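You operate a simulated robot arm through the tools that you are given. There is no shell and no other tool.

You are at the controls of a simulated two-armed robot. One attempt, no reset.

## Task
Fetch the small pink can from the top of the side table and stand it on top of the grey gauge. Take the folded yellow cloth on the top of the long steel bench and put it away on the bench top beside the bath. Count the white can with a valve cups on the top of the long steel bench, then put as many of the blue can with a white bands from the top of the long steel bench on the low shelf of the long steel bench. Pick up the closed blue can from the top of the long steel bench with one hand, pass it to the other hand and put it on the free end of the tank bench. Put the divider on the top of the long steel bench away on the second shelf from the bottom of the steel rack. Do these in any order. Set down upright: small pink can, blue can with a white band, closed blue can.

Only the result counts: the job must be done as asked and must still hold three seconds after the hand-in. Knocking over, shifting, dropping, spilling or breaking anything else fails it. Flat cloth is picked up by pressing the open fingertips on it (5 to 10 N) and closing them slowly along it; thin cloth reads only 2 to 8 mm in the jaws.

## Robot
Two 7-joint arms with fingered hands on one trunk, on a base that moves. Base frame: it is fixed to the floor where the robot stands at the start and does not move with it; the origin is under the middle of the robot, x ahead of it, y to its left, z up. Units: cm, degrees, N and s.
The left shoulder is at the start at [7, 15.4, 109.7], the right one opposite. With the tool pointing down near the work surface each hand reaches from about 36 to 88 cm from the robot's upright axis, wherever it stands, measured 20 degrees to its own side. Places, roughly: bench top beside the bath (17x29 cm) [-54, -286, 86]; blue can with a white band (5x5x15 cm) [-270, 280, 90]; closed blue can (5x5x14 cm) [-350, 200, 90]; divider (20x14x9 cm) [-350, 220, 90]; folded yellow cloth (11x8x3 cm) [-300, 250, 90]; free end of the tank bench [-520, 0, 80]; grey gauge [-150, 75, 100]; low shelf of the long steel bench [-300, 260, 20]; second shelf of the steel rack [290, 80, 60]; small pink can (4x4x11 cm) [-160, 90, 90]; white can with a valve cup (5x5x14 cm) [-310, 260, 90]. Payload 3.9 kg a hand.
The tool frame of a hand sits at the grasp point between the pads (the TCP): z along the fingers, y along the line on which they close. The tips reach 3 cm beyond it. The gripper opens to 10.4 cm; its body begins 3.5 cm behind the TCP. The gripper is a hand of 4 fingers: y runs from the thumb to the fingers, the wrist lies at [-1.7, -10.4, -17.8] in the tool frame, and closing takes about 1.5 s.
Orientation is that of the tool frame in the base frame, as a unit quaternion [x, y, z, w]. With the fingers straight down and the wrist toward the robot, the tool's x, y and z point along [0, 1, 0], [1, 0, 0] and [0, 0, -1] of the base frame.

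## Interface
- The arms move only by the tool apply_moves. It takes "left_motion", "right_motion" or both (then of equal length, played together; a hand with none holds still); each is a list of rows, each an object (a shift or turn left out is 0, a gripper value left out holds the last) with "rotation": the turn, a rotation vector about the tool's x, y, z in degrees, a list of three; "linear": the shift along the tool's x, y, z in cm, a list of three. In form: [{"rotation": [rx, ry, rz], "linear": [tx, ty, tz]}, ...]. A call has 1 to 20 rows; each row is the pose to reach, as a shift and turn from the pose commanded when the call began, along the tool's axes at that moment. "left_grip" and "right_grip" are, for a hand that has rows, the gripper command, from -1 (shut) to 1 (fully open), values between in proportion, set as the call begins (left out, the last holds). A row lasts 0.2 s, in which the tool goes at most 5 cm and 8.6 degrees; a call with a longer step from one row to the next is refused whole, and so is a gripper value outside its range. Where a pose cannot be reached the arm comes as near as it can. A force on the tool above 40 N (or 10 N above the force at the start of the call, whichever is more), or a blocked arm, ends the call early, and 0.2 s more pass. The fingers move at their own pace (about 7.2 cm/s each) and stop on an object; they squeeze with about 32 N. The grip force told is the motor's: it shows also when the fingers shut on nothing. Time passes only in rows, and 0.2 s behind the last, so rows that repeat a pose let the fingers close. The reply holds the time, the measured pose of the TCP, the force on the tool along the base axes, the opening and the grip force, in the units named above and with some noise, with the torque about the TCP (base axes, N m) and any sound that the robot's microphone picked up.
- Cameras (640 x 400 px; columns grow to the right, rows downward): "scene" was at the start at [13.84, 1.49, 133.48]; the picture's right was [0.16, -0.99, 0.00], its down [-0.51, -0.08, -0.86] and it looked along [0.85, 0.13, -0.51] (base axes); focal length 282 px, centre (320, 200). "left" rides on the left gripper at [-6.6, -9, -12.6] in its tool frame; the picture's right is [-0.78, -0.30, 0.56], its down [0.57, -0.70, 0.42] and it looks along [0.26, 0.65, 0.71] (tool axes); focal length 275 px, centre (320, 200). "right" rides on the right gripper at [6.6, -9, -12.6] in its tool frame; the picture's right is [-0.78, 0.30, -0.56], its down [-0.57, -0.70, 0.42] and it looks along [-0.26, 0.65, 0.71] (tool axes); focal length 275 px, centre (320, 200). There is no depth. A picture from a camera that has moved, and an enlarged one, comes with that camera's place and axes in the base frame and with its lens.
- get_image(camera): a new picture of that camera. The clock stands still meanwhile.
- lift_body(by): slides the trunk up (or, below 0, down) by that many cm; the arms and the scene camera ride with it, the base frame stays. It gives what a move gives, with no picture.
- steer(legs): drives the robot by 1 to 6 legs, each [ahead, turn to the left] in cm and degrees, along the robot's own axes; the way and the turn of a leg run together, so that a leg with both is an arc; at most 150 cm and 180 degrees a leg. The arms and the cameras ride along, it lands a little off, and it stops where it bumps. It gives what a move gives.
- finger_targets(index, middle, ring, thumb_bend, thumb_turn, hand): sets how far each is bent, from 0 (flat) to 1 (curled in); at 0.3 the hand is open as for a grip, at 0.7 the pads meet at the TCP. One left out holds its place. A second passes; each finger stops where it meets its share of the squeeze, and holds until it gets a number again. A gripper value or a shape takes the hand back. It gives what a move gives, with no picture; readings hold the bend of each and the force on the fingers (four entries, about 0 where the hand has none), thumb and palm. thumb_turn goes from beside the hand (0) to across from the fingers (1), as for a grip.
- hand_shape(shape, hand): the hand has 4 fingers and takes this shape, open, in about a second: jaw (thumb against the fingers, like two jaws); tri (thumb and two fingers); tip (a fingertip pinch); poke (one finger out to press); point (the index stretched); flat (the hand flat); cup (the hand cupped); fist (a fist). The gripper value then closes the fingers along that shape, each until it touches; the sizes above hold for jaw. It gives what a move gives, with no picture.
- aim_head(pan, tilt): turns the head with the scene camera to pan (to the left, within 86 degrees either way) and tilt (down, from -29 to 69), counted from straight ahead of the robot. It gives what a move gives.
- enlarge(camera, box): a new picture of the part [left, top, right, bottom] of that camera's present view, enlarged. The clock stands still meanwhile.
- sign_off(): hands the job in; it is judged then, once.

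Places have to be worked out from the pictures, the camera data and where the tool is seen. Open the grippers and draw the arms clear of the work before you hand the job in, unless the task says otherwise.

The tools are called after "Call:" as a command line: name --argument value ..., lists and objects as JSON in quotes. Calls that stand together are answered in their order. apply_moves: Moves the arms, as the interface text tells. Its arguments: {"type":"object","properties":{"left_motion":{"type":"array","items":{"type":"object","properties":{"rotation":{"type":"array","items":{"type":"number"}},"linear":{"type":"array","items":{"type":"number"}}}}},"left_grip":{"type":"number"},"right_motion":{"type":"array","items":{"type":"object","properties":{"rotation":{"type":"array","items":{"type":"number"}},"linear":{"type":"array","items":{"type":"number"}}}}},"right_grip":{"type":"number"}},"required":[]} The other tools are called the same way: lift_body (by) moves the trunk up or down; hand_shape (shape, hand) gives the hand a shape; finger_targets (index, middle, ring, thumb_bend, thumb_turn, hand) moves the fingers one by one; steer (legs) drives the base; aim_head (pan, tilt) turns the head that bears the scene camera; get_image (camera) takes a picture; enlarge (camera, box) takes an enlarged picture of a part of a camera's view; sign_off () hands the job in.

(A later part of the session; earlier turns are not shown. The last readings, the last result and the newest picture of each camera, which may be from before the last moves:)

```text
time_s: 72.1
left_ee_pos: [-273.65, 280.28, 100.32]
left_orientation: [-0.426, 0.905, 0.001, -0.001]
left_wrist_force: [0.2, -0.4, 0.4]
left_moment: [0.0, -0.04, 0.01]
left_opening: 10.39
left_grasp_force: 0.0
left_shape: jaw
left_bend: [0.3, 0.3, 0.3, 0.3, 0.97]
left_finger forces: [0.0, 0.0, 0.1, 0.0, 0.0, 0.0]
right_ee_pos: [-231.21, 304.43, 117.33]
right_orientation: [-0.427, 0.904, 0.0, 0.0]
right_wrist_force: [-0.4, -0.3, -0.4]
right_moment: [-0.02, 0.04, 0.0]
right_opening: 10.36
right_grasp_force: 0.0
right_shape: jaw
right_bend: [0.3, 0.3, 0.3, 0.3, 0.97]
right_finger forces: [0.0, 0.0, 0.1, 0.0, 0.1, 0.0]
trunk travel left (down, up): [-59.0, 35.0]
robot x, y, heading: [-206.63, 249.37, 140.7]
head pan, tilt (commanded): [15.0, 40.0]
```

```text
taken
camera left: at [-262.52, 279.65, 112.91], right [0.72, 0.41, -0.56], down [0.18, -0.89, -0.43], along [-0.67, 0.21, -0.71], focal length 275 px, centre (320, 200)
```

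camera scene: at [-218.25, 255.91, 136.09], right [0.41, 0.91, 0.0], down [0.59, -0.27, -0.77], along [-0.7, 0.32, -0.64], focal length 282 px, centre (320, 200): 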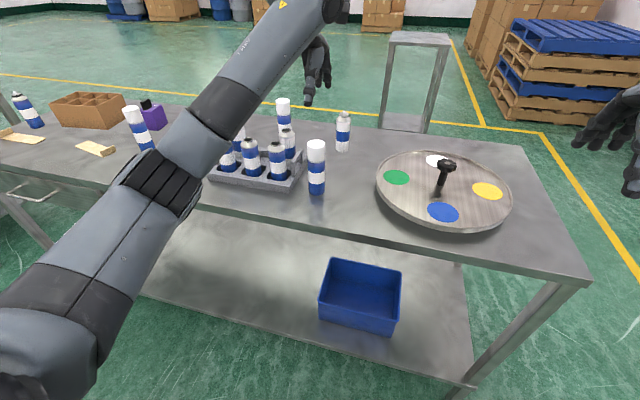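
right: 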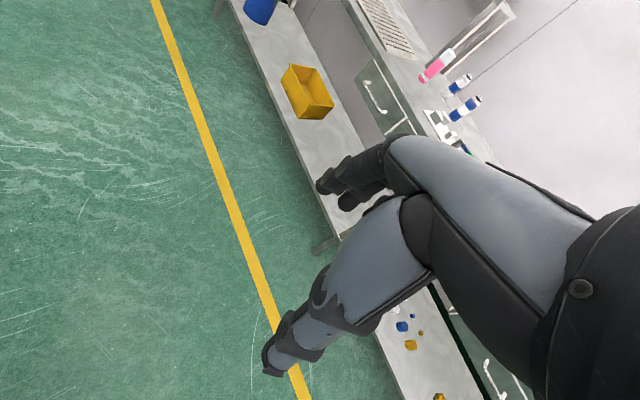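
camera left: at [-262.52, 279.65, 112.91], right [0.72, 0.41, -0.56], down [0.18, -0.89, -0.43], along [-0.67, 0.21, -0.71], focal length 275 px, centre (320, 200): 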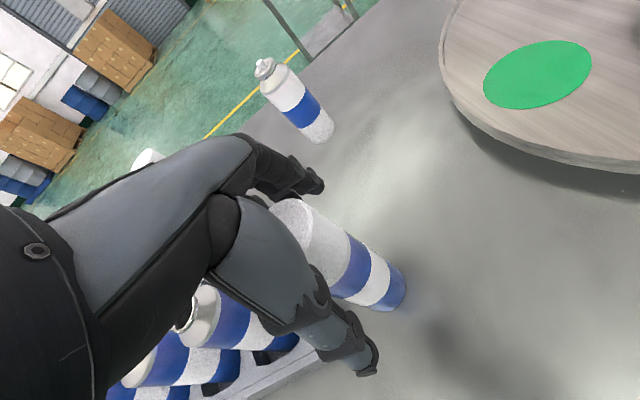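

The can sits between thumb and fingers. I close the grip.

Call:
apply_moves --left_motion '[{"linear": [0, 0, 0]}, {"linear": [0, 0, 0]}, {"linear": [0, 0, 0]}, {"linear": [0, 0, 0]}, {"linear": [0, 0, 0]}, {"linear": [0, 0, 0]}, {"linear": [0, 0, 0]}, {"linear": [0, 0, 0]}, {"linear": [0, 0, 0]}]' --left_grip -1

Call:
get_image --camera "left"

```text
time_s: 74.1
left_ee_pos: [-273.68, 280.35, 100.3]
left_orientation: [-0.426, 0.905, -0.001, -0.001]
left_wrist_force: [-0.4, 0.2, -0.2]
left_moment: [-0.02, 0.0, -0.02]
left_opening: 3.7
left_grasp_force: 32.4
left_shape: jaw
left_bend: [0.74, 0.49, 0.55, 0.74, 1.0]
left_finger forces: [17.0, 10.7, 0.1, 0.1, 27.2, 0.1]
right_ee_pos: [-231.33, 304.32, 117.23]
right_orientation: [-0.426, 0.905, 0.0, 0.0]
right_wrist_force: [0.3, 0.4, -0.2]
right_moment: [0.01, -0.02, 0.0]
right_opening: 10.38
right_grasp_force: 0.0
right_shape: jaw
right_bend: [0.3, 0.3, 0.3, 0.3, 0.97]
right_finger forces: [0.0, 0.0, 0.0, 0.0, 0.0, 0.0]
trunk travel left (down, up): [-59.0, 35.0]
robot x, y, heading: [-206.34, 249.2, 140.3]
head pan, tilt (commanded): [15.0, 40.0]
```

```text
taken
camera left: at [-262.57, 279.67, 112.9], right [0.72, 0.41, -0.56], down [0.18, -0.89, -0.42], along [-0.67, 0.21, -0.71], focal length 275 px, centre (320, 200)
```

left: 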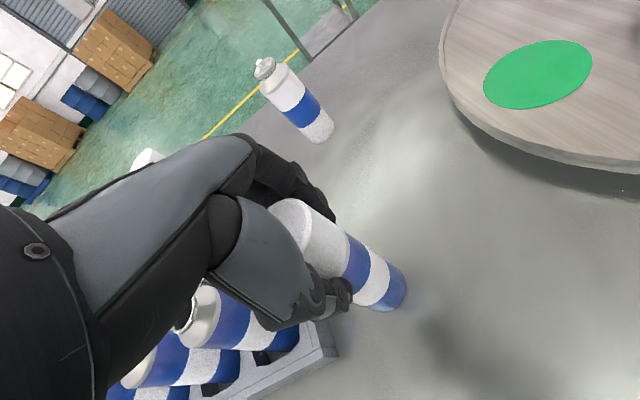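

Grip holds 32 N on the can. I lift it straight up and check.

Call:
apply_moves --left_motion '[{"linear": [0, 0, -3]}, {"linear": [0, 0, -7]}, {"linear": [0, 0, -11]}, {"linear": [0, 0, -15]}, {"linear": [0, 0, -15]}]'

Call:
get_image --camera "left"

Call:
get_image --camera "scene"

```text
time_s: 75.3
left_ee_pos: [-273.74, 280.38, 115.16]
left_orientation: [-0.426, 0.905, 0.0, 0.0]
left_wrist_force: [0.3, 0.8, -1.8]
left_moment: [0.0, 0.01, 0.03]
left_opening: 3.68
left_grasp_force: 32.3
left_shape: jaw
left_bend: [0.74, 0.49, 0.55, 0.74, 1.0]
left_finger forces: [17.1, 10.7, 0.0, 0.1, 27.2, 0.0]
right_ee_pos: [-231.35, 304.44, 117.14]
right_orientation: [-0.427, 0.904, 0.0, 0.0]
right_wrist_force: [0.1, -0.4, 0.2]
right_moment: [-0.01, -0.04, 0.06]
right_opening: 10.37
right_grasp_force: 0.0
right_shape: jaw
right_bend: [0.3, 0.3, 0.3, 0.3, 0.97]
right_finger forces: [0.0, 0.0, 0.1, 0.0, 0.1, 0.0]
trunk travel left (down, up): [-59.0, 35.0]
robot x, y, heading: [-206.14, 248.86, 140.7]
head pan, tilt (commanded): [15.0, 40.0]
```

```text
taken
camera left: at [-262.63, 279.73, 127.79], right [0.72, 0.41, -0.56], down [0.18, -0.89, -0.42], along [-0.67, 0.21, -0.71], focal length 275 px, centre (320, 200)
```

left: 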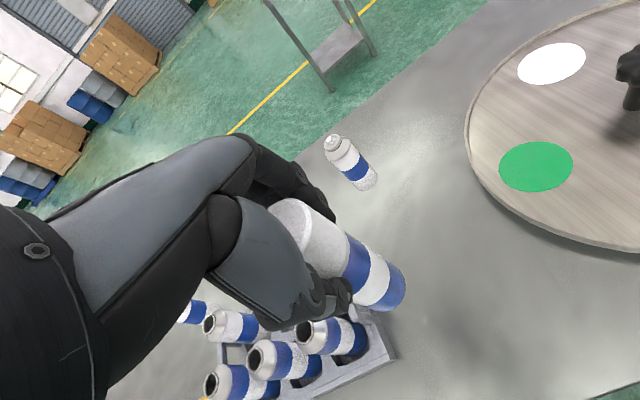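

```text
taken
camera scene: at [-218.2, 255.88, 136.09], right [0.42, 0.91, 0.0], down [0.59, -0.27, -0.77], along [-0.7, 0.32, -0.64], focal length 282 px, centre (320, 200)
```

scene: 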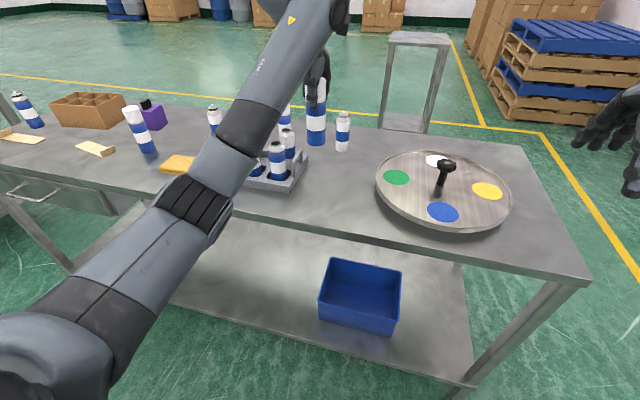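

The can is held firmly. I retract it back from the bench edge, then lower the trunk fully so the hand can go under the bench top.

Call:
apply_moves --left_motion '[{"linear": [0, -4, 0]}, {"linear": [0, -8.5, 0]}, {"linear": [0, -13, 0]}, {"linear": [0, -17.5, 0]}, {"linear": [0.5, -22, 0]}, {"linear": [2, -26, 0]}, {"linear": [4, -28, 0]}, {"linear": [4, -28, 0]}]'

Call:
lift_body --by -58.5

Call:
aim_head --pan 15 --tilt 25

Call:
get_image --camera "scene"

Call:
get_image --camera "left"

```text
time_s: 77.1
left_ee_pos: [-254.57, 259.49, 115.23]
left_orientation: [-0.425, 0.905, 0.0, 0.0]
left_wrist_force: [-0.8, -0.9, -2.2]
left_moment: [-0.02, 0.01, 0.02]
left_opening: 3.67
left_grasp_force: 31.7
left_shape: jaw
left_bend: [0.74, 0.49, 0.55, 0.74, 1.0]
left_finger forces: [17.1, 10.8, 0.0, 0.1, 27.0, 0.0]
right_ee_pos: [-231.24, 304.29, 117.2]
right_orientation: [-0.427, 0.904, 0.0, 0.0]
right_wrist_force: [-0.2, 0.5, -0.3]
right_moment: [-0.01, 0.01, -0.01]
right_opening: 10.37
right_grasp_force: 0.0
right_shape: jaw
right_bend: [0.3, 0.3, 0.3, 0.3, 0.97]
right_finger forces: [0.0, 0.1, 0.0, 0.0, 0.0, 0.0]
trunk travel left (down, up): [-59.0, 35.0]
robot x, y, heading: [-206.76, 249.13, 140.6]
head pan, tilt (commanded): [15.0, 40.0]
```

```text
refused: -58.5 is not a number from -40 to 40
```

```text
time_s: 77.9
left_ee_pos: [-254.63, 259.53, 115.26]
left_orientation: [-0.426, 0.905, 0.0, 0.0]
left_wrist_force: [-0.8, -0.3, -1.1]
left_moment: [0.0, 0.0, 0.02]
left_opening: 3.66
left_grasp_force: 32.4
left_shape: jaw
left_bend: [0.74, 0.49, 0.55, 0.74, 1.0]
left_finger forces: [17.2, 10.8, 0.1, 0.1, 27.2, 0.1]
right_ee_pos: [-231.27, 304.3, 117.17]
right_orientation: [-0.427, 0.904, 0.0, 0.0]
right_wrist_force: [-0.5, 0.1, 1.3]
right_moment: [0.02, 0.0, -0.01]
right_opening: 10.4
right_grasp_force: 0.1
right_shape: jaw
right_bend: [0.3, 0.3, 0.3, 0.3, 0.97]
right_finger forces: [0.0, 0.0, 0.1, 0.0, 0.1, 0.0]
trunk travel left (down, up): [-59.0, 35.0]
robot x, y, heading: [-206.31, 249.3, 140.6]
head pan, tilt (commanded): [15.0, 25.0]
```

```text
taken
camera scene: at [-218.77, 256.14, 138.42], right [0.42, 0.91, 0.0], down [0.39, -0.18, -0.91], along [-0.82, 0.38, -0.42], focal length 282 px, centre (320, 200)
```

scene: 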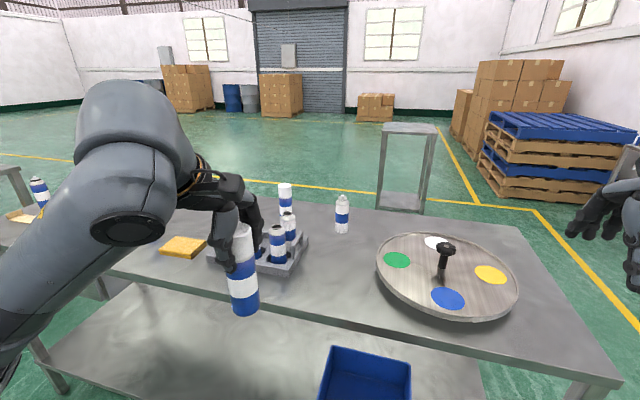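

```text
taken
camera left: at [-243.47, 258.79, 127.84], right [0.72, 0.41, -0.56], down [0.18, -0.89, -0.43], along [-0.67, 0.21, -0.71], focal length 275 px, centre (320, 200)
```

left: 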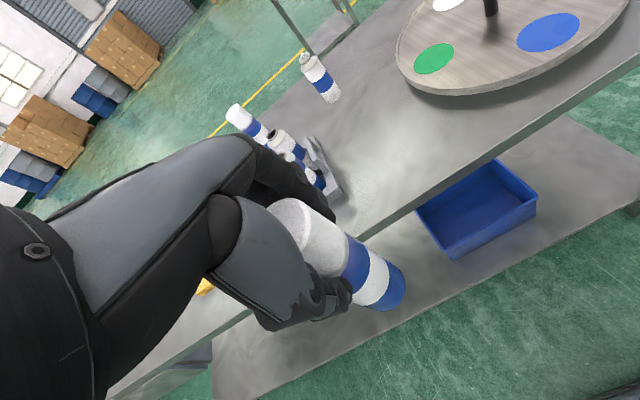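

The right hand would come down on the bench edge, so I retract it first, then lower the trunk in two steps.

Call:
apply_moves --right_motion '[{"linear": [0, -4, 0]}, {"linear": [0, -8, 0]}, {"linear": [0, -12, 0]}, {"linear": [0, -15, 0]}, {"linear": [0, -15, 0]}]'

Call:
lift_body --by -29

Call:
get_image --camera "scene"

```text
time_s: 79.1
left_ee_pos: [-254.6, 259.49, 115.22]
left_orientation: [-0.426, 0.905, 0.0, 0.0]
left_wrist_force: [-0.4, -1.1, -1.9]
left_moment: [0.0, -0.01, 0.0]
left_opening: 3.68
left_grasp_force: 32.1
left_shape: jaw
left_bend: [0.74, 0.49, 0.55, 0.74, 1.0]
left_finger forces: [17.1, 10.8, 0.1, 0.0, 27.1, 0.0]
right_ee_pos: [-219.62, 294.92, 117.07]
right_orientation: [-0.426, 0.905, -0.001, 0.0]
right_wrist_force: [0.3, -0.3, 1.1]
right_moment: [0.01, 0.03, 0.01]
right_opening: 10.37
right_grasp_force: 0.1
right_shape: jaw
right_bend: [0.3, 0.3, 0.3, 0.3, 0.97]
right_finger forces: [0.0, 0.0, 0.0, 0.1, 0.0, 0.1]
trunk travel left (down, up): [-59.0, 35.0]
robot x, y, heading: [-206.3, 249.07, 140.6]
head pan, tilt (commanded): [15.0, 25.0]
```

```text
time_s: 82.0
left_ee_pos: [-254.56, 259.46, 86.14]
left_orientation: [-0.425, 0.905, 0.0, 0.0]
left_wrist_force: [-0.9, 0.6, -1.5]
left_moment: [0.03, 0.01, 0.0]
left_opening: 3.65
left_grasp_force: 32.1
left_shape: jaw
left_bend: [0.74, 0.49, 0.55, 0.74, 1.0]
left_finger forces: [17.1, 10.8, 0.0, 0.0, 27.1, 0.1]
right_ee_pos: [-219.59, 294.78, 88.22]
right_orientation: [-0.427, 0.904, 0.0, 0.0]
right_wrist_force: [-0.1, -0.4, 0.2]
right_moment: [0.0, 0.0, -0.02]
right_opening: 10.39
right_grasp_force: 0.1
right_shape: jaw
right_bend: [0.3, 0.3, 0.3, 0.3, 0.97]
right_finger forces: [0.0, 0.0, 0.0, 0.0, 0.0, 0.0]
trunk travel left (down, up): [-30.0, 64.0]
robot x, y, heading: [-206.18, 249.11, 140.4]
head pan, tilt (commanded): [15.0, 25.0]
```

```text
taken
camera scene: at [-218.76, 256.14, 109.44], right [0.42, 0.91, 0.0], down [0.38, -0.18, -0.91], along [-0.82, 0.38, -0.42], focal length 282 px, centre (320, 200)
```

scene: 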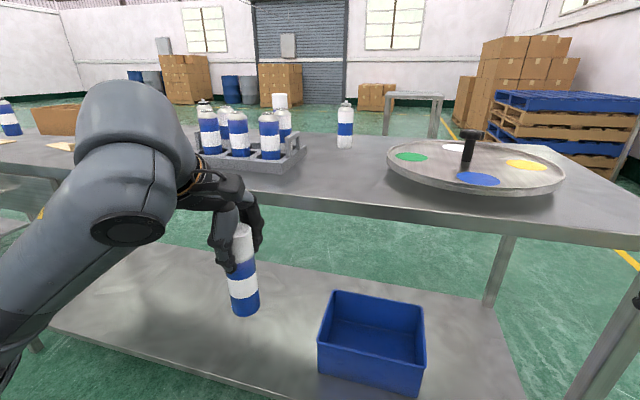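

No contact so far. I lower the trunk the rest of the way.

Call:
lift_body --by -29

Call:
get_image --camera "scene"

Call:
get_image --camera "left"

```text
time_s: 84.9
left_ee_pos: [-254.65, 259.51, 57.27]
left_orientation: [-0.426, 0.905, 0.0, 0.001]
left_wrist_force: [-0.4, 0.3, -1.6]
left_moment: [0.0, -0.04, 0.0]
left_opening: 3.68
left_grasp_force: 32.1
left_shape: jaw
left_bend: [0.74, 0.49, 0.55, 0.74, 1.0]
left_finger forces: [17.2, 10.8, 0.1, 0.0, 27.1, 0.0]
right_ee_pos: [-219.66, 294.86, 59.21]
right_orientation: [-0.426, 0.905, 0.0, 0.0]
right_wrist_force: [0.1, -0.4, -0.3]
right_moment: [0.06, -0.02, -0.01]
right_opening: 10.37
right_grasp_force: 0.0
right_shape: jaw
right_bend: [0.3, 0.3, 0.3, 0.3, 0.97]
right_finger forces: [0.0, 0.0, 0.0, 0.0, 0.0, 0.1]
trunk travel left (down, up): [-1.0, 93.0]
robot x, y, heading: [-206.66, 249.04, 140.5]
head pan, tilt (commanded): [15.0, 25.0]
```

```text
taken
camera scene: at [-218.76, 256.15, 80.43], right [0.42, 0.91, 0.0], down [0.38, -0.18, -0.91], along [-0.82, 0.38, -0.42], focal length 282 px, centre (320, 200)
```

scene: 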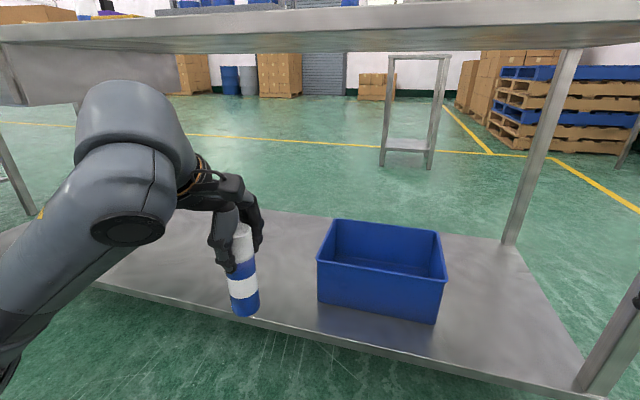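

```text
taken
camera left: at [-243.45, 258.79, 69.84], right [0.72, 0.41, -0.56], down [0.18, -0.89, -0.43], along [-0.67, 0.21, -0.71], focal length 275 px, centre (320, 200)
```

left: 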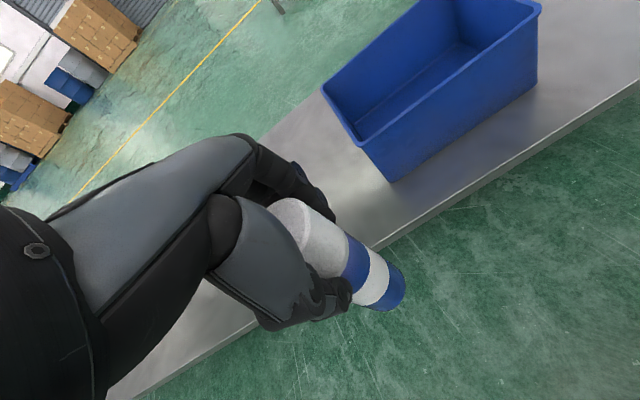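

Shelf top triangulates to z≈22 and the blue box's front-left corner is at robot-frame (70.6 ahead, 17.3 left). I lower the hand to z≈42 and slide it forward under the bench, left of the box.

Call:
apply_moves --left_motion '[{"linear": [0, 0, 4.5]}, {"linear": [0, 0, 9]}, {"linear": [0, 0, 13.5]}, {"linear": [2, 0, 15.5]}, {"linear": [5, 3, 15.5]}, {"linear": [8, 6, 15.5]}, {"linear": [10, 10, 15.5]}, {"linear": [10, 14, 15.5]}, {"linear": [10, 18, 15.5]}, {"linear": [10, 22, 15.5]}, {"linear": [10, 26, 15.5]}, {"linear": [10, 29, 15.5]}, {"linear": [10, 29, 15.5]}]'

Call:
get_image --camera "scene"

Call:
get_image --camera "left"

```text
time_s: 87.7
left_ee_pos: [-283.31, 270.25, 41.86]
left_orientation: [-0.425, 0.905, 0.0, 0.0]
left_wrist_force: [-0.9, -0.8, -1.8]
left_moment: [0.0, 0.02, -0.03]
left_opening: 3.63
left_grasp_force: 31.7
left_shape: jaw
left_bend: [0.74, 0.49, 0.55, 0.74, 1.0]
left_finger forces: [17.5, 10.9, 0.0, 0.0, 27.1, 0.1]
left hand out of reach, approached as far as the arm can: row 1, 2, 3, 4
right_ee_pos: [-219.5, 294.79, 59.15]
right_orientation: [-0.427, 0.904, 0.0, 0.0]
right_wrist_force: [0.0, 0.3, -0.2]
right_moment: [0.0, -0.01, -0.01]
right_opening: 10.38
right_grasp_force: 0.3
right_shape: jaw
right_bend: [0.3, 0.3, 0.3, 0.3, 0.97]
right_finger forces: [0.0, 0.1, 0.0, 0.1, 0.0, 0.0]
trunk travel left (down, up): [-1.0, 93.0]
robot x, y, heading: [-206.15, 249.2, 140.9]
head pan, tilt (commanded): [15.0, 25.0]
```

```text
taken
camera scene: at [-218.77, 256.15, 80.43], right [0.42, 0.91, 0.0], down [0.38, -0.18, -0.91], along [-0.82, 0.38, -0.42], focal length 282 px, centre (320, 200)
```

scene: 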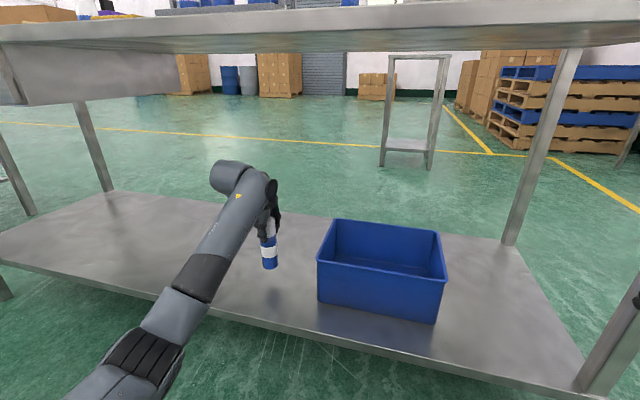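

```text
taken
camera left: at [-272.21, 269.59, 54.39], right [0.72, 0.41, -0.56], down [0.18, -0.89, -0.42], along [-0.67, 0.21, -0.71], focal length 275 px, centre (320, 200)
```

left: 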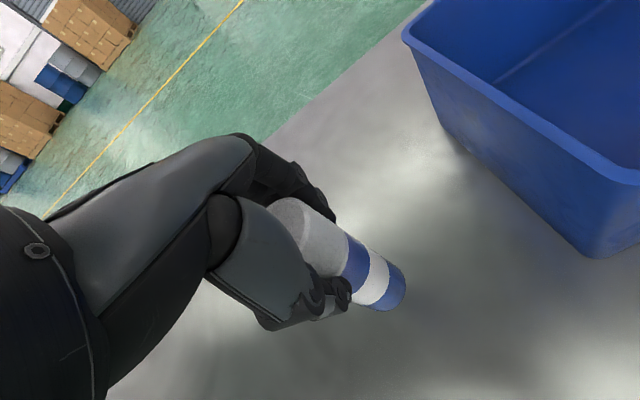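

The can hangs over the shelf left of the box. I lower slowly until the bottom touches.

Call:
apply_moves --left_motion '[{"linear": [0, 0, 2]}, {"linear": [0, 0, 4]}, {"linear": [0, 0, 5]}, {"linear": [0, 0, 5.5]}, {"linear": [0, 0, 5.8]}, {"linear": [0, 0, 6.1]}, {"linear": [0, 0, 6.4]}, {"linear": [0, 0, 6.7]}]'

Call:
get_image --camera "left"

```text
time_s: 89.5
left_ee_pos: [-283.25, 270.21, 36.01]
left_orientation: [-0.426, 0.905, 0.007, -0.005]
left_wrist_force: [3.7, -1.6, 33.3]
left_moment: [-0.03, -0.08, 0.04]
left_opening: 3.89
left_grasp_force: 31.7
left_shape: jaw
left_bend: [0.74, 0.49, 0.55, 0.74, 1.0]
left_finger forces: [19.4, 12.6, 0.0, 0.0, 34.8, 0.0]
right_ee_pos: [-219.24, 294.75, 59.27]
right_orientation: [-0.427, 0.904, 0.002, -0.002]
right_wrist_force: [0.6, 1.0, -0.1]
right_moment: [0.02, 0.02, 0.02]
right_opening: 10.39
right_grasp_force: 0.0
right_shape: jaw
right_bend: [0.3, 0.3, 0.3, 0.3, 0.97]
right_finger forces: [0.1, 0.1, 0.1, 0.0, 0.0, 0.0]
trunk travel left (down, up): [-1.0, 93.0]
robot x, y, heading: [-206.61, 248.84, 140.5]
head pan, tilt (commanded): [15.0, 25.0]
```

```text
taken
camera left: at [-271.98, 269.52, 48.46], right [0.71, 0.41, -0.56], down [0.17, -0.88, -0.43], along [-0.68, 0.21, -0.7], focal length 275 px, centre (320, 200)
```

left: 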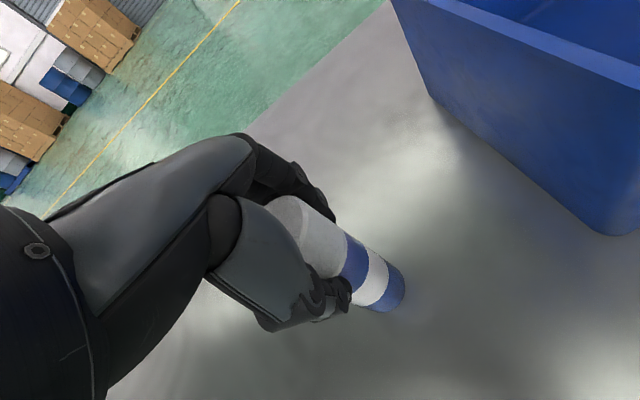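

Contact: 33 N upward. I ease up a bit to unload, then open the grip.

Call:
apply_moves --left_motion '[{"linear": [0, 0, -0.3]}, {"linear": [0, 0, -0.3]}]'

```text
time_s: 90.1
left_ee_pos: [-283.26, 270.26, 36.02]
left_orientation: [-0.425, 0.905, 0.004, -0.003]
left_wrist_force: [-0.5, -1.1, 29.8]
left_moment: [0.04, 0.06, 0.04]
left_opening: 3.89
left_grasp_force: 31.4
left_shape: jaw
left_bend: [0.74, 0.49, 0.55, 0.74, 1.0]
left_finger forces: [20.2, 13.5, 0.1, 0.0, 32.7, 0.0]
right_ee_pos: [-219.36, 294.86, 59.28]
right_orientation: [-0.427, 0.904, 0.002, -0.002]
right_wrist_force: [-0.1, 0.2, -0.6]
right_moment: [-0.05, 0.03, -0.01]
right_opening: 10.4
right_grasp_force: 0.0
right_shape: jaw
right_bend: [0.3, 0.3, 0.3, 0.3, 0.97]
right_finger forces: [0.1, 0.0, 0.1, 0.1, 0.0, 0.1]
trunk travel left (down, up): [-1.0, 93.0]
robot x, y, heading: [-206.24, 249.71, 140.4]
head pan, tilt (commanded): [15.0, 25.0]
```

Call:
apply_moves --left_motion '[{"linear": [0, 0, -0.25]}, {"linear": [0, 0, -0.5]}, {"linear": [0, 0, -0.5]}]'

```text
time_s: 90.9
left_ee_pos: [-283.19, 270.29, 35.97]
left_orientation: [-0.426, 0.905, 0.001, -0.001]
left_wrist_force: [-3.9, 1.5, 18.2]
left_moment: [0.17, 0.2, 0.04]
left_opening: 3.9
left_grasp_force: 32.2
left_shape: jaw
left_bend: [0.74, 0.49, 0.55, 0.74, 1.0]
left_finger forces: [20.9, 13.5, 0.1, 0.0, 29.7, 0.0]
right_ee_pos: [-219.5, 294.81, 59.21]
right_orientation: [-0.426, 0.905, 0.0, -0.002]
right_wrist_force: [0.4, -0.6, 0.6]
right_moment: [-0.01, -0.03, -0.01]
right_opening: 10.38
right_grasp_force: 0.0
right_shape: jaw
right_bend: [0.3, 0.3, 0.3, 0.3, 0.97]
right_finger forces: [0.0, 0.0, 0.0, 0.0, 0.0, 0.1]
trunk travel left (down, up): [-1.0, 93.0]
robot x, y, heading: [-206.7, 248.76, 140.3]
head pan, tilt (commanded): [15.0, 25.0]
```

The force has dropped to 18 N; I raise a little more, then open the hand.

Call:
apply_moves --left_motion '[{"linear": [0, 0, -0.3]}, {"linear": [0, 0, -0.6]}, {"linear": [0, 0, -0.6]}]'

Call:
apply_moves --left_motion '[{"linear": [0, 0, 0]}, {"linear": [0, 0, 0]}, {"linear": [0, 0, 0]}, {"linear": [0, 0, 0]}, {"linear": [0, 0, 0]}, {"linear": [0, 0, 0]}, {"linear": [0, 0, 0]}, {"linear": [0, 0, 0]}]' --left_grip 1

Call:
get_image --camera "left"

```text
time_s: 91.7
left_ee_pos: [-283.32, 270.22, 36.26]
left_orientation: [-0.427, 0.904, -0.003, 0.002]
left_wrist_force: [0.3, 0.5, 0.0]
left_moment: [0.08, 0.11, 0.02]
left_opening: 3.79
left_grasp_force: 32.2
left_shape: jaw
left_bend: [0.74, 0.49, 0.55, 0.74, 1.0]
left_finger forces: [18.8, 10.9, 0.1, 0.0, 27.7, 0.1]
right_ee_pos: [-219.82, 294.83, 59.16]
right_orientation: [-0.426, 0.905, 0.0, 0.0]
right_wrist_force: [0.3, 0.9, -0.5]
right_moment: [0.01, -0.05, -0.02]
right_opening: 10.37
right_grasp_force: 0.1
right_shape: jaw
right_bend: [0.3, 0.3, 0.3, 0.3, 0.97]
right_finger forces: [0.0, 0.1, 0.1, 0.0, 0.0, 0.0]
trunk travel left (down, up): [-1.0, 93.0]
robot x, y, heading: [-206.2, 248.92, 140.7]
head pan, tilt (commanded): [15.0, 25.0]
```

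```text
time_s: 93.5
left_ee_pos: [-283.25, 270.21, 36.52]
left_orientation: [-0.426, 0.905, 0.001, 0.0]
left_wrist_force: [-0.2, 0.4, -0.7]
left_moment: [-0.02, 0.03, 0.0]
left_opening: 10.37
left_grasp_force: 0.1
left_shape: jaw
left_bend: [0.3, 0.3, 0.3, 0.3, 0.97]
left_finger forces: [0.0, 0.0, 0.0, 0.0, 0.0, 0.0]
right_ee_pos: [-219.64, 294.72, 59.19]
right_orientation: [-0.426, 0.905, 0.0, 0.0]
right_wrist_force: [-0.2, -0.2, 0.1]
right_moment: [0.0, -0.01, -0.01]
right_opening: 10.36
right_grasp_force: 0.1
right_shape: jaw
right_bend: [0.3, 0.3, 0.3, 0.3, 0.97]
right_finger forces: [0.0, 0.0, 0.0, 0.1, 0.0, 0.0]
trunk travel left (down, up): [-1.0, 93.0]
robot x, y, heading: [-206.34, 249.17, 140.7]
head pan, tilt (commanded): [15.0, 25.0]
```

```text
taken
camera left: at [-272.19, 269.57, 49.04], right [0.72, 0.41, -0.56], down [0.18, -0.89, -0.43], along [-0.67, 0.21, -0.71], focal length 275 px, centre (320, 200)
```

left: 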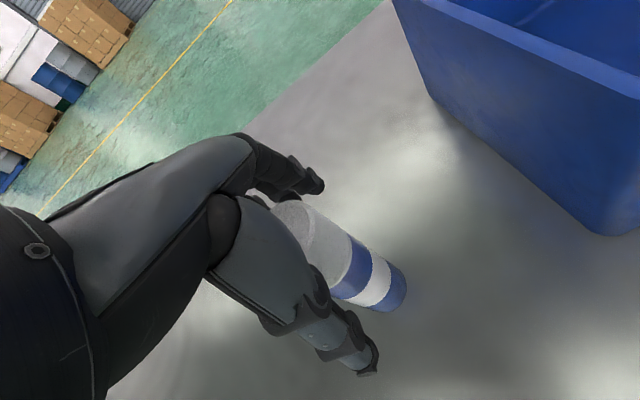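

The can stands free. I raise the hand clear of its top, then retract out from under the bench.

Call:
apply_moves --left_motion '[{"linear": [0, 0, -2]}, {"linear": [0, 0, -5]}, {"linear": [0, 0, -8.5]}, {"linear": [0, -3, -8.5]}, {"linear": [0, -7, -8.5]}, {"linear": [0, -11, -8.5]}, {"linear": [0, -15, -9]}, {"linear": [0, -19, -11]}, {"linear": [-2, -23, -14]}, {"linear": [-4, -26, -17]}, {"linear": [-6, -28, -20]}, {"linear": [-6, -28, -20]}]'

Call:
get_image --camera "scene"

```text
refused: row 9 steps farther than a row can; nothing moved
```

```text
taken
camera scene: at [-218.75, 256.15, 80.43], right [0.42, 0.91, 0.0], down [0.38, -0.18, -0.91], along [-0.82, 0.38, -0.42], focal length 282 px, centre (320, 200)
```

scene: 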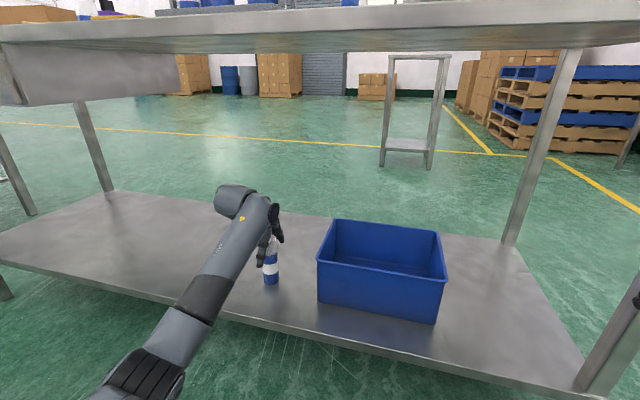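

A row step was a bit too long; I resend with shorter steps.

Call:
apply_moves --left_motion '[{"linear": [0, 0, -2]}, {"linear": [0, 0, -5]}, {"linear": [0, 0, -8.5]}, {"linear": [0, -3, -8.5]}, {"linear": [0, -7, -8.5]}, {"linear": [0, -11, -8.5]}, {"linear": [0, -15, -9]}, {"linear": [0, -19, -11]}, {"linear": [-1, -22, -14]}, {"linear": [-3, -25, -17]}, {"linear": [-5, -27, -20]}, {"linear": [-5, -27, -20]}]'

Call:
get_image --camera "scene"

```text
time_s: 96.1
left_ee_pos: [-259.26, 256.94, 56.47]
left_orientation: [-0.425, 0.905, 0.0, 0.001]
left_wrist_force: [-0.4, -0.1, 0.5]
left_moment: [-0.02, -0.01, -0.03]
left_opening: 10.39
left_grasp_force: 0.0
left_shape: jaw
left_bend: [0.3, 0.3, 0.3, 0.3, 0.97]
left_finger forces: [0.1, 0.0, 0.0, 0.0, 0.1, 0.0]
right_ee_pos: [-219.57, 294.86, 59.09]
right_orientation: [-0.426, 0.905, -0.001, 0.0]
right_wrist_force: [-1.4, 0.4, -0.2]
right_moment: [0.03, -0.01, 0.0]
right_opening: 10.39
right_grasp_force: 0.1
right_shape: jaw
right_bend: [0.3, 0.3, 0.3, 0.3, 0.97]
right_finger forces: [0.0, 0.1, 0.1, 0.0, 0.1, 0.0]
trunk travel left (down, up): [-1.0, 93.0]
robot x, y, heading: [-206.12, 249.06, 140.4]
head pan, tilt (commanded): [15.0, 25.0]
```

```text
taken
camera scene: at [-218.73, 256.15, 80.43], right [0.42, 0.91, 0.0], down [0.38, -0.18, -0.91], along [-0.82, 0.38, -0.42], focal length 282 px, centre (320, 200)
```

scene: 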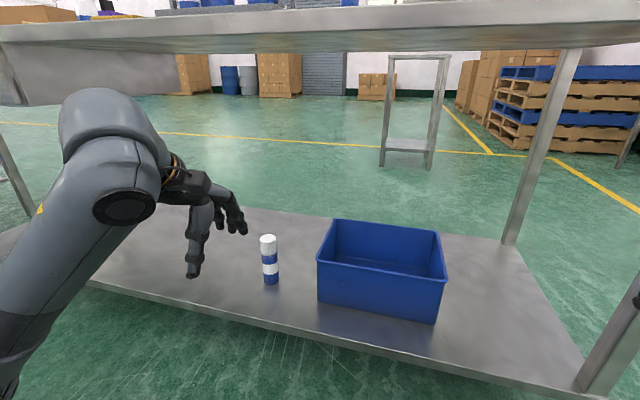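

Can one stands upright on the low shelf. I raise the trunk and shift along the bench to the left for the next capped can.

Call:
lift_body --by 40

Call:
lift_body --by 34

Call:
steer --legs '[[0, 90], [62, 0], [0, -90]]'

Call:
aim_head --pan 15 --tilt 40

Call:
get_image --camera "scene"

Call:
get_image --camera "left"

```text
time_s: 100.0
left_ee_pos: [-259.13, 256.87, 96.5]
left_orientation: [-0.425, 0.905, 0.001, 0.0]
left_wrist_force: [-0.5, -0.4, 0.2]
left_moment: [-0.03, 0.0, -0.01]
left_opening: 10.38
left_grasp_force: 0.1
left_shape: jaw
left_bend: [0.3, 0.3, 0.3, 0.3, 0.97]
left_finger forces: [0.0, 0.0, 0.0, 0.1, 0.1, 0.1]
right_ee_pos: [-219.56, 294.77, 99.13]
right_orientation: [-0.427, 0.904, 0.001, 0.0]
right_wrist_force: [0.2, 0.6, 0.6]
right_moment: [-0.01, -0.02, -0.01]
right_opening: 10.39
right_grasp_force: 0.2
right_shape: jaw
right_bend: [0.3, 0.3, 0.3, 0.3, 0.97]
right_finger forces: [0.0, 0.0, 0.1, 0.1, 0.0, 0.0]
trunk travel left (down, up): [-41.0, 53.0]
robot x, y, heading: [-206.77, 248.67, 140.5]
head pan, tilt (commanded): [15.0, 25.0]
```

```text
time_s: 103.3
left_ee_pos: [-259.19, 256.89, 130.57]
left_orientation: [-0.426, 0.905, 0.0, 0.0]
left_wrist_force: [0.0, 0.8, -0.1]
left_moment: [0.0, 0.0, 0.02]
left_opening: 10.36
left_grasp_force: 0.1
left_shape: jaw
left_bend: [0.3, 0.3, 0.3, 0.3, 0.97]
left_finger forces: [0.1, 0.0, 0.0, 0.0, 0.0, 0.0]
right_ee_pos: [-219.66, 294.81, 133.08]
right_orientation: [-0.427, 0.904, 0.0, 0.0]
right_wrist_force: [0.2, 0.1, 0.5]
right_moment: [0.04, 0.0, -0.01]
right_opening: 10.38
right_grasp_force: 0.0
right_shape: jaw
right_bend: [0.3, 0.3, 0.3, 0.3, 0.97]
right_finger forces: [0.0, 0.0, 0.0, 0.1, 0.0, 0.0]
trunk travel left (down, up): [-75.0, 19.0]
robot x, y, heading: [-206.47, 249.22, 140.6]
head pan, tilt (commanded): [15.0, 25.0]
```

```text
time_s: 114.4
left_ee_pos: [-298.58, 210.32, 130.51]
left_orientation: [-0.422, 0.906, 0.0, 0.0]
left_wrist_force: [0.4, -0.2, 0.8]
left_moment: [0.04, -0.03, 0.03]
left_opening: 10.36
left_grasp_force: 0.0
left_shape: jaw
left_bend: [0.3, 0.3, 0.3, 0.3, 0.97]
left_finger forces: [0.1, 0.0, 0.1, 0.0, 0.0, 0.0]
right_ee_pos: [-258.7, 248.0, 133.14]
right_orientation: [-0.423, 0.906, -0.001, 0.0]
right_wrist_force: [-0.4, 0.4, -0.9]
right_moment: [0.03, -0.03, -0.03]
right_opening: 10.37
right_grasp_force: 0.0
right_shape: jaw
right_bend: [0.3, 0.3, 0.3, 0.3, 0.97]
right_finger forces: [0.0, 0.1, 0.0, 0.0, 0.0, 0.0]
trunk travel left (down, up): [-75.0, 19.0]
robot x, y, heading: [-245.77, 202.01, 139.8]
head pan, tilt (commanded): [15.0, 25.0]
```

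```text
time_s: 115.1
left_ee_pos: [-298.54, 210.37, 130.56]
left_orientation: [-0.423, 0.906, 0.0, 0.0]
left_wrist_force: [-0.5, -0.5, 0.7]
left_moment: [-0.01, 0.01, 0.01]
left_opening: 10.37
left_grasp_force: 0.0
left_shape: jaw
left_bend: [0.3, 0.3, 0.3, 0.3, 0.97]
left_finger forces: [0.0, 0.0, 0.1, 0.0, 0.0, 0.0]
right_ee_pos: [-258.73, 248.04, 133.1]
right_orientation: [-0.423, 0.906, 0.0, -0.001]
right_wrist_force: [1.0, -0.5, 0.7]
right_moment: [0.03, -0.04, 0.02]
right_opening: 10.38
right_grasp_force: 0.2
right_shape: jaw
right_bend: [0.3, 0.3, 0.3, 0.3, 0.97]
right_finger forces: [0.0, 0.1, 0.0, 0.1, 0.0, 0.1]
trunk travel left (down, up): [-75.0, 19.0]
robot x, y, heading: [-246.08, 201.89, 140.2]
head pan, tilt (commanded): [15.0, 40.0]
```

```text
taken
camera scene: at [-257.53, 209.04, 152.11], right [0.42, 0.91, 0.0], down [0.58, -0.27, -0.77], along [-0.69, 0.32, -0.64], focal length 282 px, centre (320, 200)
```

scene: 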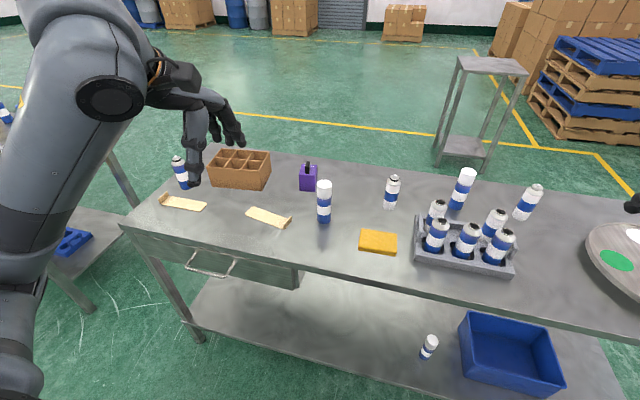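

```text
taken
camera left: at [-287.51, 209.59, 143.08], right [0.73, 0.4, -0.56], down [0.17, -0.89, -0.42], along [-0.67, 0.21, -0.71], focal length 275 px, centre (320, 200)
```

left: 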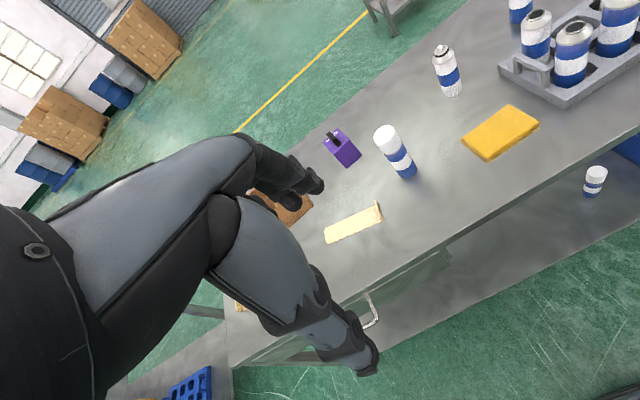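

I enlarge on the closed blue can at the left end and on the capped can near the middle.

Call:
enlarge --camera "scene" --box '[140, 130, 300, 230]'

Call:
enlarge --camera "scene" --box '[280, 140, 440, 240]'

Call:
enlarge --camera "left" --box '[300, 90, 460, 190]'

```text
4.00 times, centred on (220, 180) of scene
camera zoom: at [-257.53, 209.04, 152.11], right [0.42, 0.91, 0.0], down [0.58, -0.27, -0.77], along [-0.69, 0.32, -0.64], focal length 1126 px, centre (720, 280)
```

zoom: 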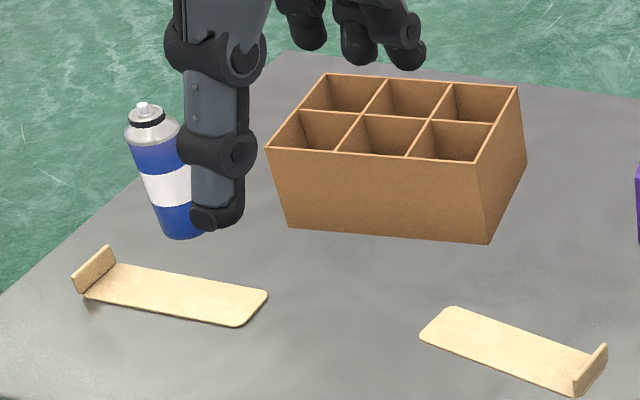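

```text
4.00 times, centred on (360, 190) of scene
camera zoom: at [-257.53, 209.04, 152.11], right [0.42, 0.91, 0.0], down [0.58, -0.27, -0.77], along [-0.69, 0.32, -0.64], focal length 1126 px, centre (160, 240)
```

zoom: 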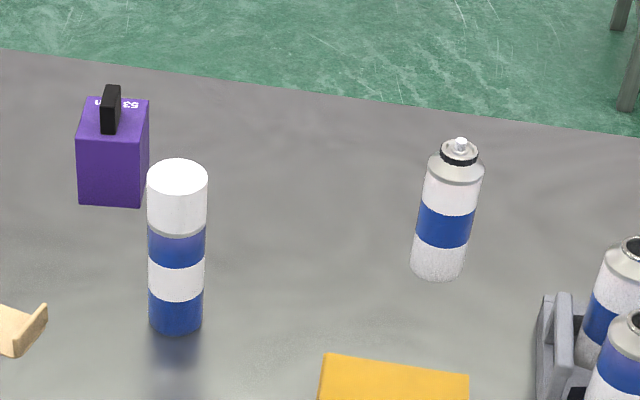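

```text
4.00 times, centred on (380, 140) of left
camera zoom: at [-287.51, 209.59, 143.08], right [0.73, 0.4, -0.56], down [0.17, -0.89, -0.42], along [-0.67, 0.21, -0.71], focal length 1101 px, centre (80, 440)
```

zoom: 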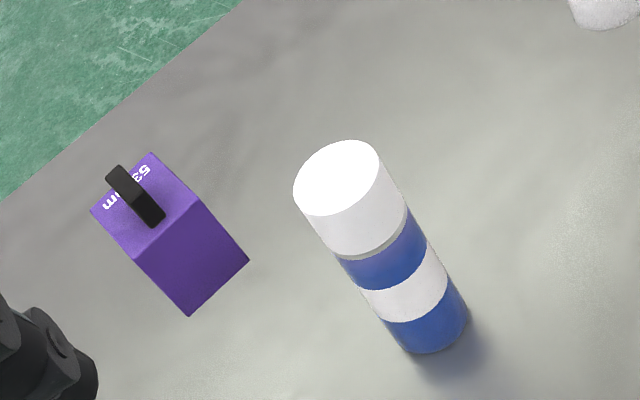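

N = 2 (two white valve-cup cans); the closed blue can at the left end has a blue body. Can C is at [-317.3, 238.1], top z≈102.5; I move the left hand above it.

Call:
apply_moves --left_motion '[{"linear": [-1.2, 4, 1]}, {"linear": [-2.4, 8, 2]}, {"linear": [-3.6, 12, 3]}, {"linear": [-4.8, 16, 4]}, {"linear": [-6, 20, 5]}, {"linear": [-7.2, 24, 7]}, {"linear": [-8.4, 28, 9]}, {"linear": [-9.2, 32, 11]}, {"linear": [-9.2, 32.2, 13.5]}, {"linear": [-9.2, 32.2, 13.5]}]'

Call:
get_image --camera "left"

```text
time_s: 117.3
left_ee_pos: [-317.47, 238.01, 116.96]
left_orientation: [-0.422, 0.906, 0.001, 0.0]
left_wrist_force: [-0.2, -0.1, 0.3]
left_moment: [0.01, 0.0, -0.01]
left_opening: 10.39
left_grasp_force: 0.1
left_shape: jaw
left_bend: [0.3, 0.3, 0.3, 0.3, 0.97]
left_finger forces: [0.0, 0.0, 0.0, 0.0, 0.0, 0.0]
right_ee_pos: [-258.85, 247.92, 133.25]
right_orientation: [-0.424, 0.906, 0.001, 0.0]
right_wrist_force: [0.4, -0.1, -0.1]
right_moment: [0.0, 0.01, 0.0]
right_opening: 10.36
right_grasp_force: 0.0
right_shape: jaw
right_bend: [0.3, 0.3, 0.3, 0.3, 0.97]
right_finger forces: [0.1, 0.1, 0.0, 0.1, 0.0, 0.0]
trunk travel left (down, up): [-75.0, 19.0]
robot x, y, heading: [-245.89, 201.97, 140.1]
head pan, tilt (commanded): [15.0, 40.0]
```

```text
taken
camera left: at [-306.37, 237.22, 129.61], right [0.73, 0.4, -0.56], down [0.17, -0.89, -0.43], along [-0.67, 0.21, -0.71], focal length 275 px, centre (320, 200)
```

left: 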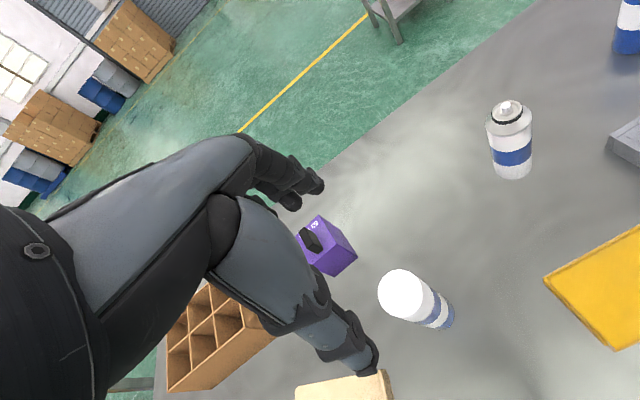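

The can top is offset about (-0.7, -0.8); I correct, descend and close.

Call:
apply_moves --left_motion '[{"linear": [-0.7, -0.8, 3]}, {"linear": [-0.7, -0.8, 7]}, {"linear": [-0.7, -0.8, 11]}, {"linear": [-0.7, -0.8, 14.5]}, {"linear": [-0.7, -0.8, 16.7]}, {"linear": [-0.7, -0.8, 16.7]}]'

Call:
apply_moves --left_motion '[{"linear": [0, 0, 0]}, {"linear": [0, 0, 0]}, {"linear": [0, 0, 0]}, {"linear": [0, 0, 0]}, {"linear": [0, 0, 0]}, {"linear": [0, 0, 0]}, {"linear": [0, 0, 0]}, {"linear": [0, 0, 0]}, {"linear": [0, 0, 0]}]' --left_grip -1

Call:
get_image --camera "left"

```text
time_s: 118.7
left_ee_pos: [-316.29, 238.07, 100.13]
left_orientation: [-0.423, 0.906, 0.0, 0.0]
left_wrist_force: [-0.2, 0.8, 0.0]
left_moment: [-0.01, 0.0, 0.01]
left_opening: 10.37
left_grasp_force: 0.1
left_shape: jaw
left_bend: [0.3, 0.3, 0.3, 0.3, 0.97]
left_finger forces: [0.1, 0.1, 0.0, 0.0, 0.1, 0.0]
right_ee_pos: [-258.82, 247.94, 133.18]
right_orientation: [-0.424, 0.906, 0.0, 0.0]
right_wrist_force: [-0.3, -0.1, 0.0]
right_moment: [0.03, 0.01, -0.01]
right_opening: 10.36
right_grasp_force: 0.0
right_shape: jaw
right_bend: [0.3, 0.3, 0.3, 0.3, 0.97]
right_finger forces: [0.0, 0.0, 0.0, 0.1, 0.0, 0.1]
trunk travel left (down, up): [-75.0, 19.0]
robot x, y, heading: [-245.84, 202.36, 140.1]
head pan, tilt (commanded): [15.0, 40.0]
```

```text
time_s: 120.7
left_ee_pos: [-316.42, 237.92, 100.16]
left_orientation: [-0.422, 0.906, 0.001, 0.0]
left_wrist_force: [-0.2, -0.6, 0.0]
left_moment: [0.0, -0.02, 0.01]
left_opening: 3.71
left_grasp_force: 31.9
left_shape: jaw
left_bend: [0.74, 0.49, 0.55, 0.74, 1.0]
left_finger forces: [17.0, 10.7, 0.1, 0.0, 27.4, 0.1]
right_ee_pos: [-258.8, 248.08, 133.17]
right_orientation: [-0.424, 0.906, 0.0, 0.0]
right_wrist_force: [0.3, 0.4, -0.1]
right_moment: [0.01, 0.0, 0.02]
right_opening: 10.36
right_grasp_force: 0.1
right_shape: jaw
right_bend: [0.3, 0.3, 0.3, 0.3, 0.97]
right_finger forces: [0.0, 0.0, 0.0, 0.0, 0.1, 0.0]
trunk travel left (down, up): [-75.0, 19.0]
robot x, y, heading: [-245.99, 202.53, 140.0]
head pan, tilt (commanded): [15.0, 40.0]
```

```text
taken
camera left: at [-305.29, 237.34, 112.77], right [0.73, 0.4, -0.56], down [0.17, -0.89, -0.42], along [-0.67, 0.21, -0.71], focal length 275 px, centre (320, 200)
```

left: 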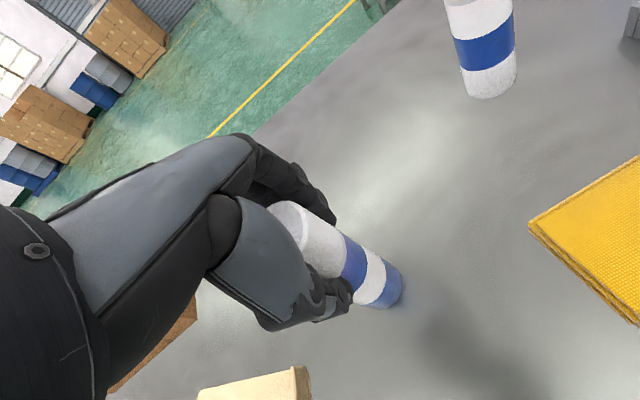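

Gripped like the first one. I lift, retract, and then shift the robot 38 cm to the right for placing beside can one.

Call:
apply_moves --left_motion '[{"linear": [0, 0, -3]}, {"linear": [0, 0, -7]}, {"linear": [0, 0, -11]}, {"linear": [0, 0, -15]}, {"linear": [0, -2, -19]}, {"linear": [0, -6, -20]}, {"linear": [0, -10, -20]}, {"linear": [0, -14, -20]}, {"linear": [0.5, -18, -20]}, {"linear": [1, -22, -20]}, {"linear": [2, -26, -20]}, {"linear": [3, -30, -20]}, {"linear": [4, -33, -20]}, {"linear": [4, -33, -20]}]'

Call:
steer --legs '[[0, -90], [38, 0], [0, 90]]'

Call:
get_image --camera "scene"

```text
time_s: 123.7
left_ee_pos: [-295.45, 215.63, 120.19]
left_orientation: [-0.423, 0.906, -0.001, 0.0]
left_wrist_force: [-0.1, -0.5, -2.5]
left_moment: [-0.02, -0.02, 0.0]
left_opening: 3.67
left_grasp_force: 32.2
left_shape: jaw
left_bend: [0.74, 0.49, 0.55, 0.74, 1.0]
left_finger forces: [16.8, 11.0, 0.1, 0.0, 27.0, 0.1]
left hand out of reach, approached as far as the arm can: row 13, 14
right_ee_pos: [-258.96, 248.05, 133.11]
right_orientation: [-0.422, 0.906, -0.001, 0.0]
right_wrist_force: [1.0, -0.7, 0.1]
right_moment: [-0.02, 0.04, 0.0]
right_opening: 10.41
right_grasp_force: 0.1
right_shape: jaw
right_bend: [0.3, 0.3, 0.3, 0.3, 0.97]
right_finger forces: [0.0, 0.1, 0.0, 0.1, 0.0, 0.0]
trunk travel left (down, up): [-75.0, 19.0]
robot x, y, heading: [-245.54, 201.95, 139.7]
head pan, tilt (commanded): [15.0, 40.0]
```

```text
time_s: 133.8
left_ee_pos: [-270.16, 246.04, 120.16]
left_orientation: [-0.408, 0.913, 0.0, 0.0]
left_wrist_force: [0.5, -0.3, -2.1]
left_moment: [0.0, 0.02, 0.0]
left_opening: 3.61
left_grasp_force: 32.5
left_shape: jaw
left_bend: [0.74, 0.49, 0.55, 0.74, 1.0]
left_finger forces: [15.7, 10.4, 0.0, 0.1, 26.6, 0.0]
right_ee_pos: [-232.33, 277.2, 133.17]
right_orientation: [-0.407, 0.913, -0.001, 0.0]
right_wrist_force: [-0.3, -0.2, -0.1]
right_moment: [-0.04, -0.02, 0.01]
right_opening: 10.37
right_grasp_force: 0.0
right_shape: jaw
right_bend: [0.3, 0.3, 0.3, 0.3, 0.97]
right_finger forces: [0.0, 0.1, 0.0, 0.0, 0.0, 0.1]
trunk travel left (down, up): [-75.0, 19.0]
robot x, y, heading: [-221.06, 230.97, 138.2]
head pan, tilt (commanded): [15.0, 40.0]
```

```text
taken
camera scene: at [-232.36, 238.19, 152.1], right [0.45, 0.89, 0.0], down [0.57, -0.29, -0.77], along [-0.68, 0.35, -0.64], focal length 282 px, centre (320, 200)
```

scene: 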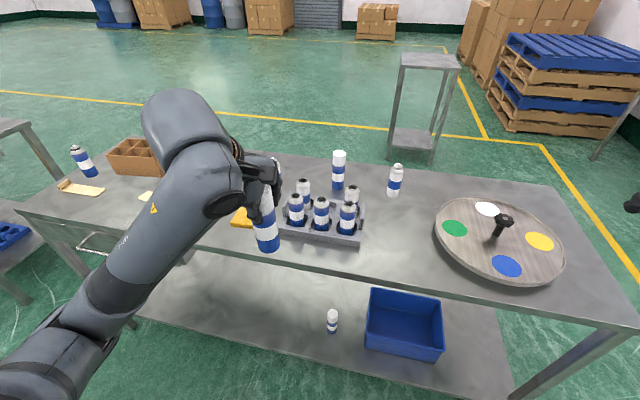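

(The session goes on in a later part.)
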